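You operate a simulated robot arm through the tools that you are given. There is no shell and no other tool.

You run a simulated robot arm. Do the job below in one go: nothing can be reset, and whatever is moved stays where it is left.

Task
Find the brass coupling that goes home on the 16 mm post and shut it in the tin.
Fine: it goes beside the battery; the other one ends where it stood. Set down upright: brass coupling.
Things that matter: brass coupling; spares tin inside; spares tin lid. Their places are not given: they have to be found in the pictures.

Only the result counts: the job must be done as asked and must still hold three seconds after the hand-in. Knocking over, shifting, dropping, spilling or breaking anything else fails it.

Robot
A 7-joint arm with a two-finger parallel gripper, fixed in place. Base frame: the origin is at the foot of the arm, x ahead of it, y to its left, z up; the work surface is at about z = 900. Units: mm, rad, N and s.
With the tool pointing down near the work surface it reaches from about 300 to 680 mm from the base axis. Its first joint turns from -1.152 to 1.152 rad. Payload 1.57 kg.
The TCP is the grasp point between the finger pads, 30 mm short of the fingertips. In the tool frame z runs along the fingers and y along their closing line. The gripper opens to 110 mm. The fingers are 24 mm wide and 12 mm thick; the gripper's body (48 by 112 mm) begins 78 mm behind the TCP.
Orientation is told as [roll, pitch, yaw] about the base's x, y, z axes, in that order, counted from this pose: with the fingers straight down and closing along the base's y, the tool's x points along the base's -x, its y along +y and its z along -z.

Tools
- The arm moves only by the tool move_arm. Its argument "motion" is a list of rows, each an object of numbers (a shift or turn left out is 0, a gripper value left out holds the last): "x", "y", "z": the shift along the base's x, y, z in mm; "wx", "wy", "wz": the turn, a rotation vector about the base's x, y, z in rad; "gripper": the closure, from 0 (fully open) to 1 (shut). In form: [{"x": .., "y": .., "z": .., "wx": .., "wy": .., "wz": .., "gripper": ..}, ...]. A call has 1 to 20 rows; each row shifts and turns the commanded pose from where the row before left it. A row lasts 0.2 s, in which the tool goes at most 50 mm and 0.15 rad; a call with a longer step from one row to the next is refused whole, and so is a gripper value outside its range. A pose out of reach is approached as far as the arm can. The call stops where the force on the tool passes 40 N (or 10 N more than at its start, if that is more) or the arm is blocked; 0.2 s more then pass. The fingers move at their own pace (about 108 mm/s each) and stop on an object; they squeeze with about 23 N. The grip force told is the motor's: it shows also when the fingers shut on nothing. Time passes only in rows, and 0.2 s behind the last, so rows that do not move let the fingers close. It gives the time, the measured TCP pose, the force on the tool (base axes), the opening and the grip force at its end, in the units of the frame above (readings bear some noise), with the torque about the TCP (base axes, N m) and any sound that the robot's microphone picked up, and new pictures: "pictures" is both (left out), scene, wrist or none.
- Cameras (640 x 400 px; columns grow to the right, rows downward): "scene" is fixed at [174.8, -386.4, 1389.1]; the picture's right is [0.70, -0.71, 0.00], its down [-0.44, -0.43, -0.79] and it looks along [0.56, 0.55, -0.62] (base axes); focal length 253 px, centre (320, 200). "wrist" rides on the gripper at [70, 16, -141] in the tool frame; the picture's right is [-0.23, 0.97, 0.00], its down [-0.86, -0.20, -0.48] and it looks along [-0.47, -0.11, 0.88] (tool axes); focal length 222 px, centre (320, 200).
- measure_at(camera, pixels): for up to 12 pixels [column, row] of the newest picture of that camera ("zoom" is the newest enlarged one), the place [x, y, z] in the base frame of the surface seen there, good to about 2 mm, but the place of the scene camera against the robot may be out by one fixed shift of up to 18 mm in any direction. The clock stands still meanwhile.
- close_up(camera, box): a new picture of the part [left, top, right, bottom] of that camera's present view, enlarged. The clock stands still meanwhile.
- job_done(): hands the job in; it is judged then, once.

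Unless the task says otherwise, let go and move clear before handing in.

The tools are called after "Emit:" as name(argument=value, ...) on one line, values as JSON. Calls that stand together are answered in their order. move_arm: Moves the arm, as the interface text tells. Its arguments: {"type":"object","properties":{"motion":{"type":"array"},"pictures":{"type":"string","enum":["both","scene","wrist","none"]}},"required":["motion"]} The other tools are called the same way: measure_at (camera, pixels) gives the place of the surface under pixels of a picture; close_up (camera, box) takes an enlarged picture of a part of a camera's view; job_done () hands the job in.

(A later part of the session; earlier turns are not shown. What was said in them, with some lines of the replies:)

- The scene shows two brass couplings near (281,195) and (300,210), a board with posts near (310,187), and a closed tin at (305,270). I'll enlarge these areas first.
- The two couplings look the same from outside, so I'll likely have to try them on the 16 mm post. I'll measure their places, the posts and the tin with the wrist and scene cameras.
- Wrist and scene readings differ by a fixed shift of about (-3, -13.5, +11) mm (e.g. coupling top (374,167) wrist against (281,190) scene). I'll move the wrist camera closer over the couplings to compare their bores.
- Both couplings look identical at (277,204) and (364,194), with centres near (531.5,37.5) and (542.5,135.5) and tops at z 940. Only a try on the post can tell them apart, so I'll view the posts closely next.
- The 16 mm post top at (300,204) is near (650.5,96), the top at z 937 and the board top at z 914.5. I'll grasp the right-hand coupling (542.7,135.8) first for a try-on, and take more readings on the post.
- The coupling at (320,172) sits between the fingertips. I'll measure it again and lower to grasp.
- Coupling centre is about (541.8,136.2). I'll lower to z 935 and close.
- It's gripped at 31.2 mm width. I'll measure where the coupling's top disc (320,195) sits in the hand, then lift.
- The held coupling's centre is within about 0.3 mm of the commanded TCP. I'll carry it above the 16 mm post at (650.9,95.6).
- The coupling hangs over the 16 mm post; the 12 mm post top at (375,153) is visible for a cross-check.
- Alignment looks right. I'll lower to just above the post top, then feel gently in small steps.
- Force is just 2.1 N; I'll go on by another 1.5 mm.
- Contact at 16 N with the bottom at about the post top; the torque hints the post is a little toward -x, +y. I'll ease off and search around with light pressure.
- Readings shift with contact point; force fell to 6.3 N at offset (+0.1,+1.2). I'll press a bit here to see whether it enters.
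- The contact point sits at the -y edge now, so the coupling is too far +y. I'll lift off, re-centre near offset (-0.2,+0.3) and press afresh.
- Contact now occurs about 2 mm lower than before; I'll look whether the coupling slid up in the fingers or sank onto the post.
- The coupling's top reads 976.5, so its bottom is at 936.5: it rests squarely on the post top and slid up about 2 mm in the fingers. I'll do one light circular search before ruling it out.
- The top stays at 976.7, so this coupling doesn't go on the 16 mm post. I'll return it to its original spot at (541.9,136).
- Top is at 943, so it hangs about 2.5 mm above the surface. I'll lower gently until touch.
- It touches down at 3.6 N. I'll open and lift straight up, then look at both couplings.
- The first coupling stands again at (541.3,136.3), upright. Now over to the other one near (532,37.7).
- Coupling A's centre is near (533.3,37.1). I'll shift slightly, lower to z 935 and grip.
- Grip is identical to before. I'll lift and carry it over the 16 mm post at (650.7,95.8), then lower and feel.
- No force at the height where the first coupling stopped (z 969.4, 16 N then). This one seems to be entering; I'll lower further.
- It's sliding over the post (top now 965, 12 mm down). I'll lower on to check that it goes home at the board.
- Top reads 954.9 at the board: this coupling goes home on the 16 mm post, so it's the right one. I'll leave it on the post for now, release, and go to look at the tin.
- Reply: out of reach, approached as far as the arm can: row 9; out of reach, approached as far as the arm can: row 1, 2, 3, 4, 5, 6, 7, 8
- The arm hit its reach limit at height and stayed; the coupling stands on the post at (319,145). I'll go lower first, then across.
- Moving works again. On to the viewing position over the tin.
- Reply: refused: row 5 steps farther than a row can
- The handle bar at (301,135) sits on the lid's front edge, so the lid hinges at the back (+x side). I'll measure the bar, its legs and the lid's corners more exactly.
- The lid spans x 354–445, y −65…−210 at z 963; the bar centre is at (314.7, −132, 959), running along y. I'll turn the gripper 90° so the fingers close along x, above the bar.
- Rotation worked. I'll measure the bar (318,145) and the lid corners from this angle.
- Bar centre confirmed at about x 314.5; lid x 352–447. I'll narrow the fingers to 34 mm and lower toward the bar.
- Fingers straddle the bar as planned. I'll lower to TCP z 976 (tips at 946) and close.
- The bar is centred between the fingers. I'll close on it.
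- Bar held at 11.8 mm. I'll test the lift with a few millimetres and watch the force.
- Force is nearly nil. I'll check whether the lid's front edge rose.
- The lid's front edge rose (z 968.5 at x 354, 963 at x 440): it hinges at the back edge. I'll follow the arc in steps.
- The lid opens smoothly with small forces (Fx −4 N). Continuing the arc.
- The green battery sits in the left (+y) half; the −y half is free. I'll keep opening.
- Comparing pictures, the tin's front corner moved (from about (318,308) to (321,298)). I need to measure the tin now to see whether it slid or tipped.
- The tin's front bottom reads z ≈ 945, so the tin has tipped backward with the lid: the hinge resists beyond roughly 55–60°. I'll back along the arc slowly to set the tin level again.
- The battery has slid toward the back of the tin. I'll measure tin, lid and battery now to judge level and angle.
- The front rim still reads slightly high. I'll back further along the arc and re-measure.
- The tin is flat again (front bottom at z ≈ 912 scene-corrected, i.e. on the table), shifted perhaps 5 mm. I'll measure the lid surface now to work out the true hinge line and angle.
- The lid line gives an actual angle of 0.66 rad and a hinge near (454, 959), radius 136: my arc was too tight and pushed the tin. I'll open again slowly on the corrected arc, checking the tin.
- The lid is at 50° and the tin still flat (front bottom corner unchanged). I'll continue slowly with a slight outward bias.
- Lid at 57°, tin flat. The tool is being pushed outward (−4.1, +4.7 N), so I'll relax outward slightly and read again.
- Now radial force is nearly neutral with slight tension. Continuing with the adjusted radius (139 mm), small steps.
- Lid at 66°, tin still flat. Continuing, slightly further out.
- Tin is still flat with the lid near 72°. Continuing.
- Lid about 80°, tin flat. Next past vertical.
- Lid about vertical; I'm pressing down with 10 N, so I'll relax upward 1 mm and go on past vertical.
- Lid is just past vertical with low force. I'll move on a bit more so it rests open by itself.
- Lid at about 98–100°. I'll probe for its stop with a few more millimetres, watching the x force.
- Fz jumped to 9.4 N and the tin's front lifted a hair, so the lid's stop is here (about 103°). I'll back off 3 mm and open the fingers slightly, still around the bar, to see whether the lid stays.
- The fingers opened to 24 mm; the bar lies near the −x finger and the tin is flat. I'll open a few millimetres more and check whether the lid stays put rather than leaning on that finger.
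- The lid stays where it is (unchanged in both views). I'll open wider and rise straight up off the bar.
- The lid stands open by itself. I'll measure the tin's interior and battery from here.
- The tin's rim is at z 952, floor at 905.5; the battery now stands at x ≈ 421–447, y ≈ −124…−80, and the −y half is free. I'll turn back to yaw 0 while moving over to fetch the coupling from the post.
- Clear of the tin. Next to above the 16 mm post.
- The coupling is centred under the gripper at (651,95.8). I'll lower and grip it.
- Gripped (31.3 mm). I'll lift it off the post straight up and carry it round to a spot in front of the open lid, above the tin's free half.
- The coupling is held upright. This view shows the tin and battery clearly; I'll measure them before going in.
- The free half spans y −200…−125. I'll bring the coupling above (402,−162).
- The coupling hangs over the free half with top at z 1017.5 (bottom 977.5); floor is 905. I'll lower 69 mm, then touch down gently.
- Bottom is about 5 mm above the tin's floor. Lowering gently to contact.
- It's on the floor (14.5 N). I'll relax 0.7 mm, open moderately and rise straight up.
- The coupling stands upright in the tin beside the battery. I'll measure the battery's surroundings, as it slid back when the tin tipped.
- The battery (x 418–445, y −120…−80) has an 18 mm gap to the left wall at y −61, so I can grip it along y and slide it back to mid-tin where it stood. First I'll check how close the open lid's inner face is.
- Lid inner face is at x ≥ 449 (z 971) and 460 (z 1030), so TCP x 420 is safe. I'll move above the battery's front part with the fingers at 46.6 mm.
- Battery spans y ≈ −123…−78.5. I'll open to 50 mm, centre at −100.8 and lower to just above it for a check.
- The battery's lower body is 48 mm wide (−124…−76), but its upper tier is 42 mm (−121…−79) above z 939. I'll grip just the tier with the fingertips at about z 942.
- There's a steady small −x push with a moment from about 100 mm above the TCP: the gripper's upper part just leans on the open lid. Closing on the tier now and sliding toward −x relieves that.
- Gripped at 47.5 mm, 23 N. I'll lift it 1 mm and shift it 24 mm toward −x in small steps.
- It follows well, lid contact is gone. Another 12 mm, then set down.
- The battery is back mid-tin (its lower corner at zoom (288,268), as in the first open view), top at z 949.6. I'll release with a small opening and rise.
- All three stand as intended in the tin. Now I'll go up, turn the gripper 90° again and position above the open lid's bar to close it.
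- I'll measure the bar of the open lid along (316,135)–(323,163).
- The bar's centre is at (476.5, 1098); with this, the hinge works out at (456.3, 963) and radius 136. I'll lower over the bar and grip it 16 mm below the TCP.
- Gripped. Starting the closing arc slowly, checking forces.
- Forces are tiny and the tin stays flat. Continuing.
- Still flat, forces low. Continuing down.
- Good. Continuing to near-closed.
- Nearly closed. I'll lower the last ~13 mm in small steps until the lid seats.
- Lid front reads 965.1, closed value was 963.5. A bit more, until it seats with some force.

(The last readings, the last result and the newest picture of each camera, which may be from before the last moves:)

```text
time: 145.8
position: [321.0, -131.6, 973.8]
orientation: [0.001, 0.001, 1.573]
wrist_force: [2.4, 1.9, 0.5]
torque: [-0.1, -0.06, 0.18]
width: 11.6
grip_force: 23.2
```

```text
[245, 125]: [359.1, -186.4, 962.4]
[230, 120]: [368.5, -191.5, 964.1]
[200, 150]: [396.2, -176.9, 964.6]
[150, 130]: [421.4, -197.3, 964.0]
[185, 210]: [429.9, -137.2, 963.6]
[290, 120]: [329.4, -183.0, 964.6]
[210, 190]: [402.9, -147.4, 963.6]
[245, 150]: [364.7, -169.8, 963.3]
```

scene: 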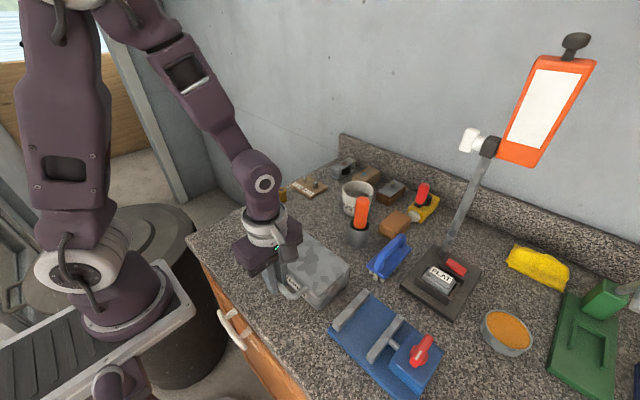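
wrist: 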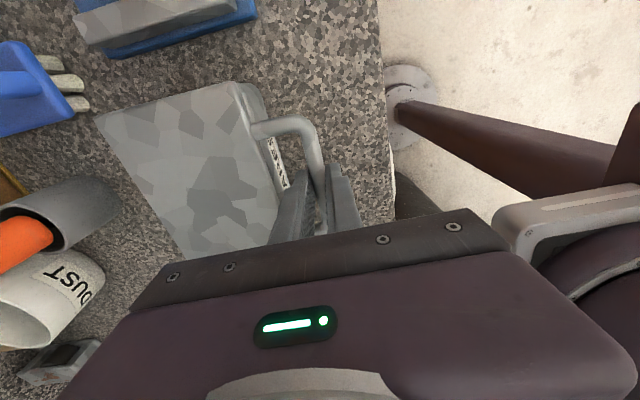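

The lid is level at about 963.7. One more small press to confirm it's seated.

Emit:
move_arm(motion=[{"z": -0.7}, {}, {}], pictures="none")

Emit:
move_arm(motion=[{"z": -0.7}, {}, {}], pictures="none")

```text
time: 146.6
position: [320.3, -129.5, 971.3]
orientation: [0.0, 0.002, 1.573]
wrist_force: [2.6, -0.1, 5.0]
torque: [-0.14, -0.04, 0.15]
width: 11.5
grip_force: 23.3
```

```text
time: 147.4
position: [320.0, -131.2, 971.2]
orientation: [0.001, -0.001, 1.571]
wrist_force: [-1.6, -2.3, 14.3]
torque: [-0.13, 0.03, 0.15]
width: 11.4
grip_force: 23.0
```

Seated (14 N). The tin sits about 6 mm further back than at the start, so I'll relax the press and gently draw it back 6 mm by the handle before letting go.

Emit:
move_arm(motion=[{"z": 0.9}, {}, {"x": -1}, {"x": -1}, {"x": -1}, {"x": -1}, {"x": -1}, {"x": -1}, {}, {}])

Emit:
measure_at(camera="wrist", pixels=[[245, 125], [230, 120], [200, 150], [150, 130], [185, 210], [245, 150], [252, 125], [108, 118]])

Emit:
close_up(camera="scene", box=[240, 220, 368, 320])

```text
time: 149.6
position: [315.2, -131.3, 972.0]
orientation: [0.003, 0.002, 1.572]
wrist_force: [2.7, 1.7, 0.6]
torque: [0.06, -0.03, 0.03]
width: 11.4
grip_force: 23.0
```

scene: 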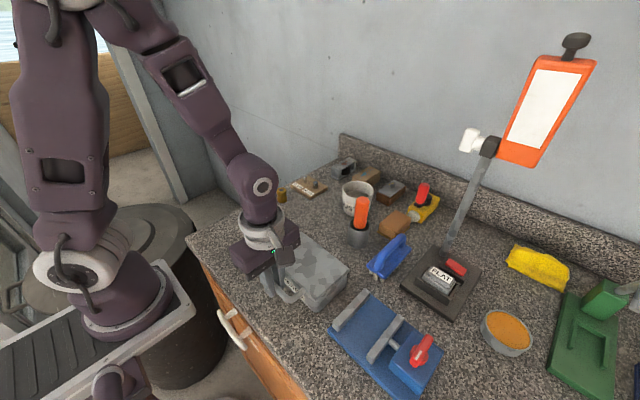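
wrist: 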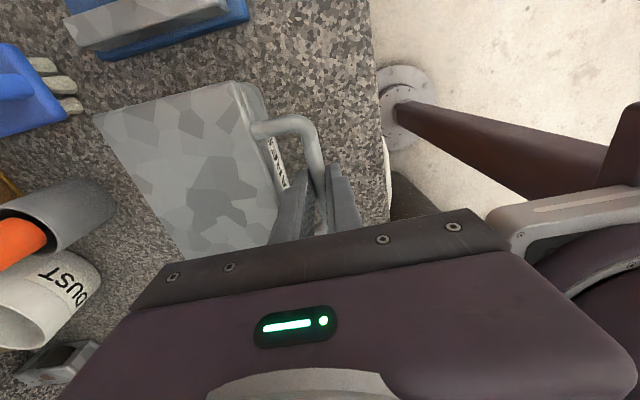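

```text
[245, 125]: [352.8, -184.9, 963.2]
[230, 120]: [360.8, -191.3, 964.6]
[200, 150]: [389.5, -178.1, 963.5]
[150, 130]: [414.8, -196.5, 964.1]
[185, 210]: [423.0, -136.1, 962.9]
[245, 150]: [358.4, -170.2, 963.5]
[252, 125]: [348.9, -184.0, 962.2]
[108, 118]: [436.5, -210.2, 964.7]
```

```text
4.00 times, centred on (304, 270) of scene
```

zoom: 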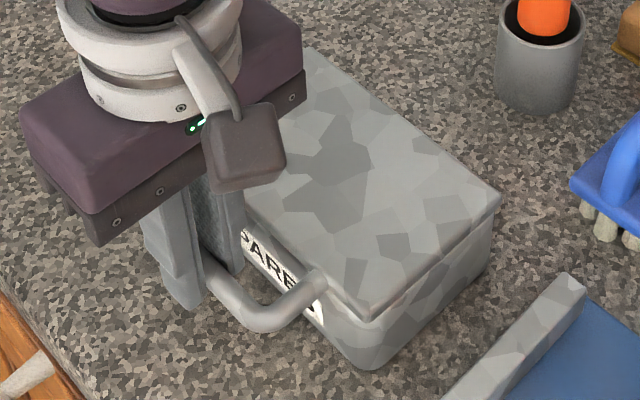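

The tin matches its initial picture again (right corner at zoom (500,195)). Lid at 963–964, shut. Now I'll open and rise straight up.

Emit:
move_arm(motion=[{"gripper": 0.85}, {"gripper": 0.75}, {"gripper": 0.69}, {}, {}, {"z": 8}, {"z": 15}, {"z": 25}, {"z": 35}, {"z": 40}, {}])

Emit:
close_up(camera="scene", box=[240, 220, 368, 320])

Emit:
close_up(camera="scene", box=[250, 150, 410, 250])

```text
time: 152.0
position: [314.0, -132.3, 1095.4]
orientation: [-0.001, 0.0, 1.574]
wrist_force: [0.0, 0.3, 0.2]
torque: [0.0, 0.0, 0.03]
width: 34.3
grip_force: 0.1
```

scene: 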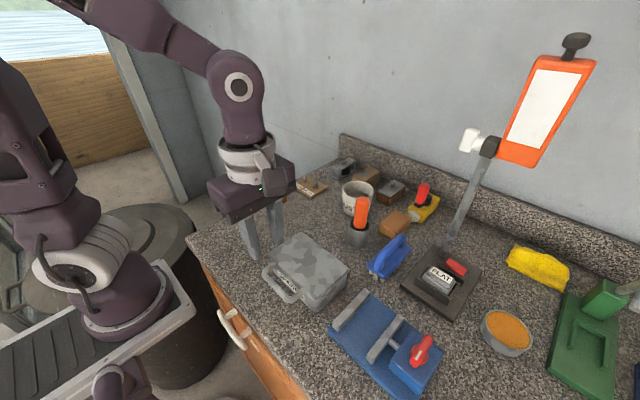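
wrist: 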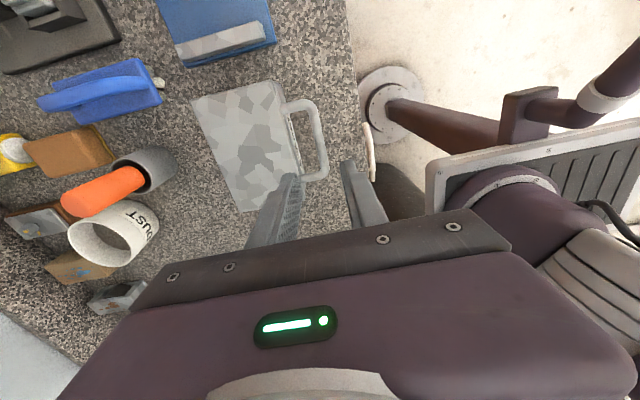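

```text
4.00 times, centred on (304, 270) of scene
```

zoom: 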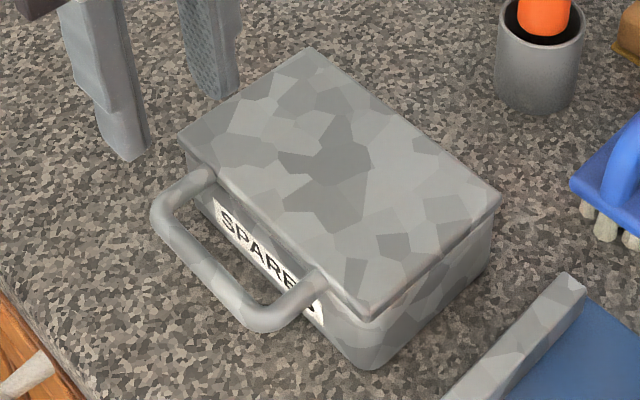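

```text
4.00 times, centred on (330, 200) of scene
```

zoom: 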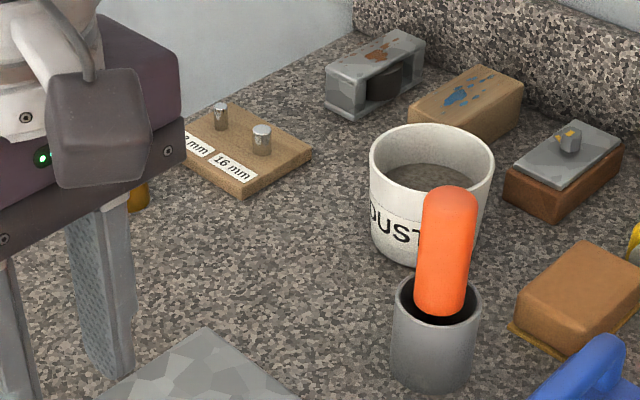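

The tin is shut and in its original place, board and other items unchanged. I'll raise the arm clear and check the other coupling before handing in.

Emit:
move_arm(motion=[{"z": 40}, {"z": 40}, {"x": 20, "y": -20, "z": 20}, {"x": 20, "y": -20}, {}])

Emit:
close_up(camera="scene", box=[250, 150, 410, 250])

Emit:
measure_at(camera="scene", pixels=[[281, 189.7], [315.5, 182.2], [300.4, 233.5], [316, 296.5], [347, 270]])

```text
time: 153.2
position: [355.6, -170.4, 1196.5]
orientation: [-0.001, 0.0, 1.571]
wrist_force: [0.5, 0.1, 0.8]
torque: [-0.01, 0.02, -0.04]
width: 33.9
grip_force: 0.0
```

scene: 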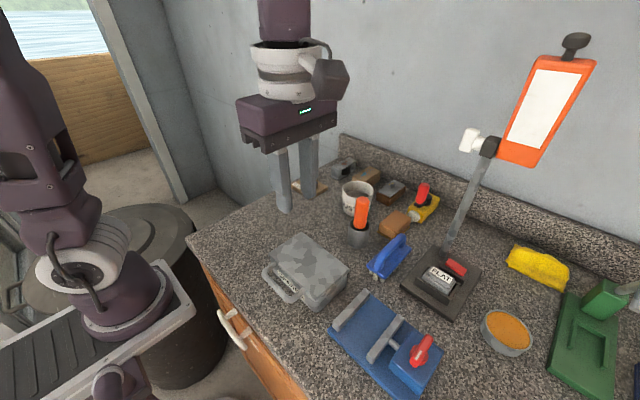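
wrist: 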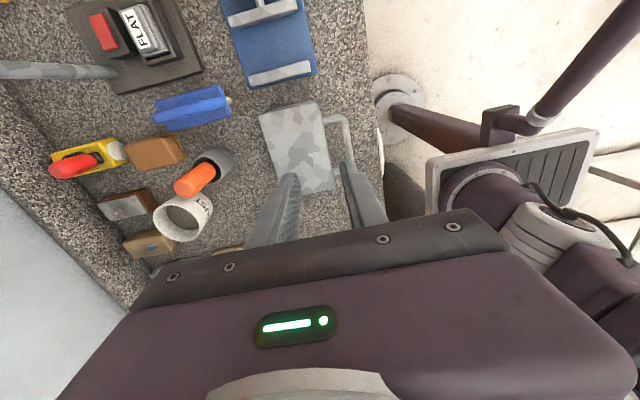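

```text
4.00 times, centred on (330, 200) of scene
```

zoom: 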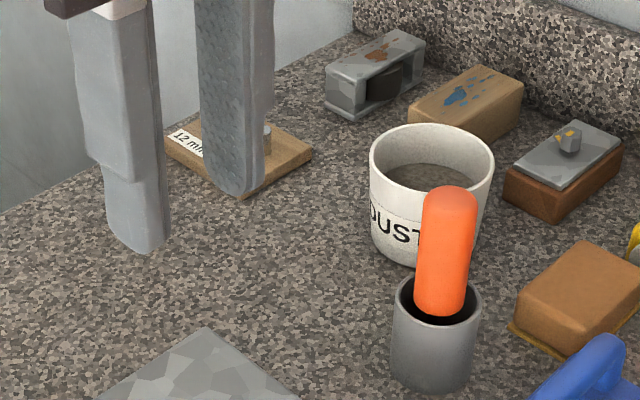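

```text
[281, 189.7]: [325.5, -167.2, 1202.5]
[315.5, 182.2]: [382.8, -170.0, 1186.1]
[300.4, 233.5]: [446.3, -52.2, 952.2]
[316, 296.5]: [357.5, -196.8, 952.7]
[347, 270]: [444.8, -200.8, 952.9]
```

The lid corners read within 2 mm of their first values at z ≈ 963.5, so the tin is shut where it stood. The gripper hides the other coupling in this view, but it stood upright at its original spot in the earlier views and I haven't been near it since. I'm handing in.

Emit:
job_done()

```text
The job is handed in.
```

The coupling that fits the 16 mm post is standing upright in the spares tin beside the battery, and the lid is shut. I've handed the job in.

- **Which coupling:** the two look the same, so I tried both on the 16 mm post. The first rested on the post's top and would not go on. The second slid down to the board, so that one went in the tin.
- **The other coupling:** I set the first one back on its spot, and it measured within about 1 mm of where it started. The gripper hid it in the last picture, so I did not see it again right before handing in.
- **The tin:** while I was opening the lid, the tin tipped backward and moved about 6 mm. I set it level and later drew it back. Its lid corners now read within about 2 mm of their first values.
- **The battery:** it slid roughly 25 mm toward the back of the tin when the tin tipped. I gripped it and moved it back to about where it had been. It was under the closed lid at the start, so I judged that spot from pictures taken as the lid opened, and it could be several millimetres out.

Nothing else looked out of place in the last pictures.
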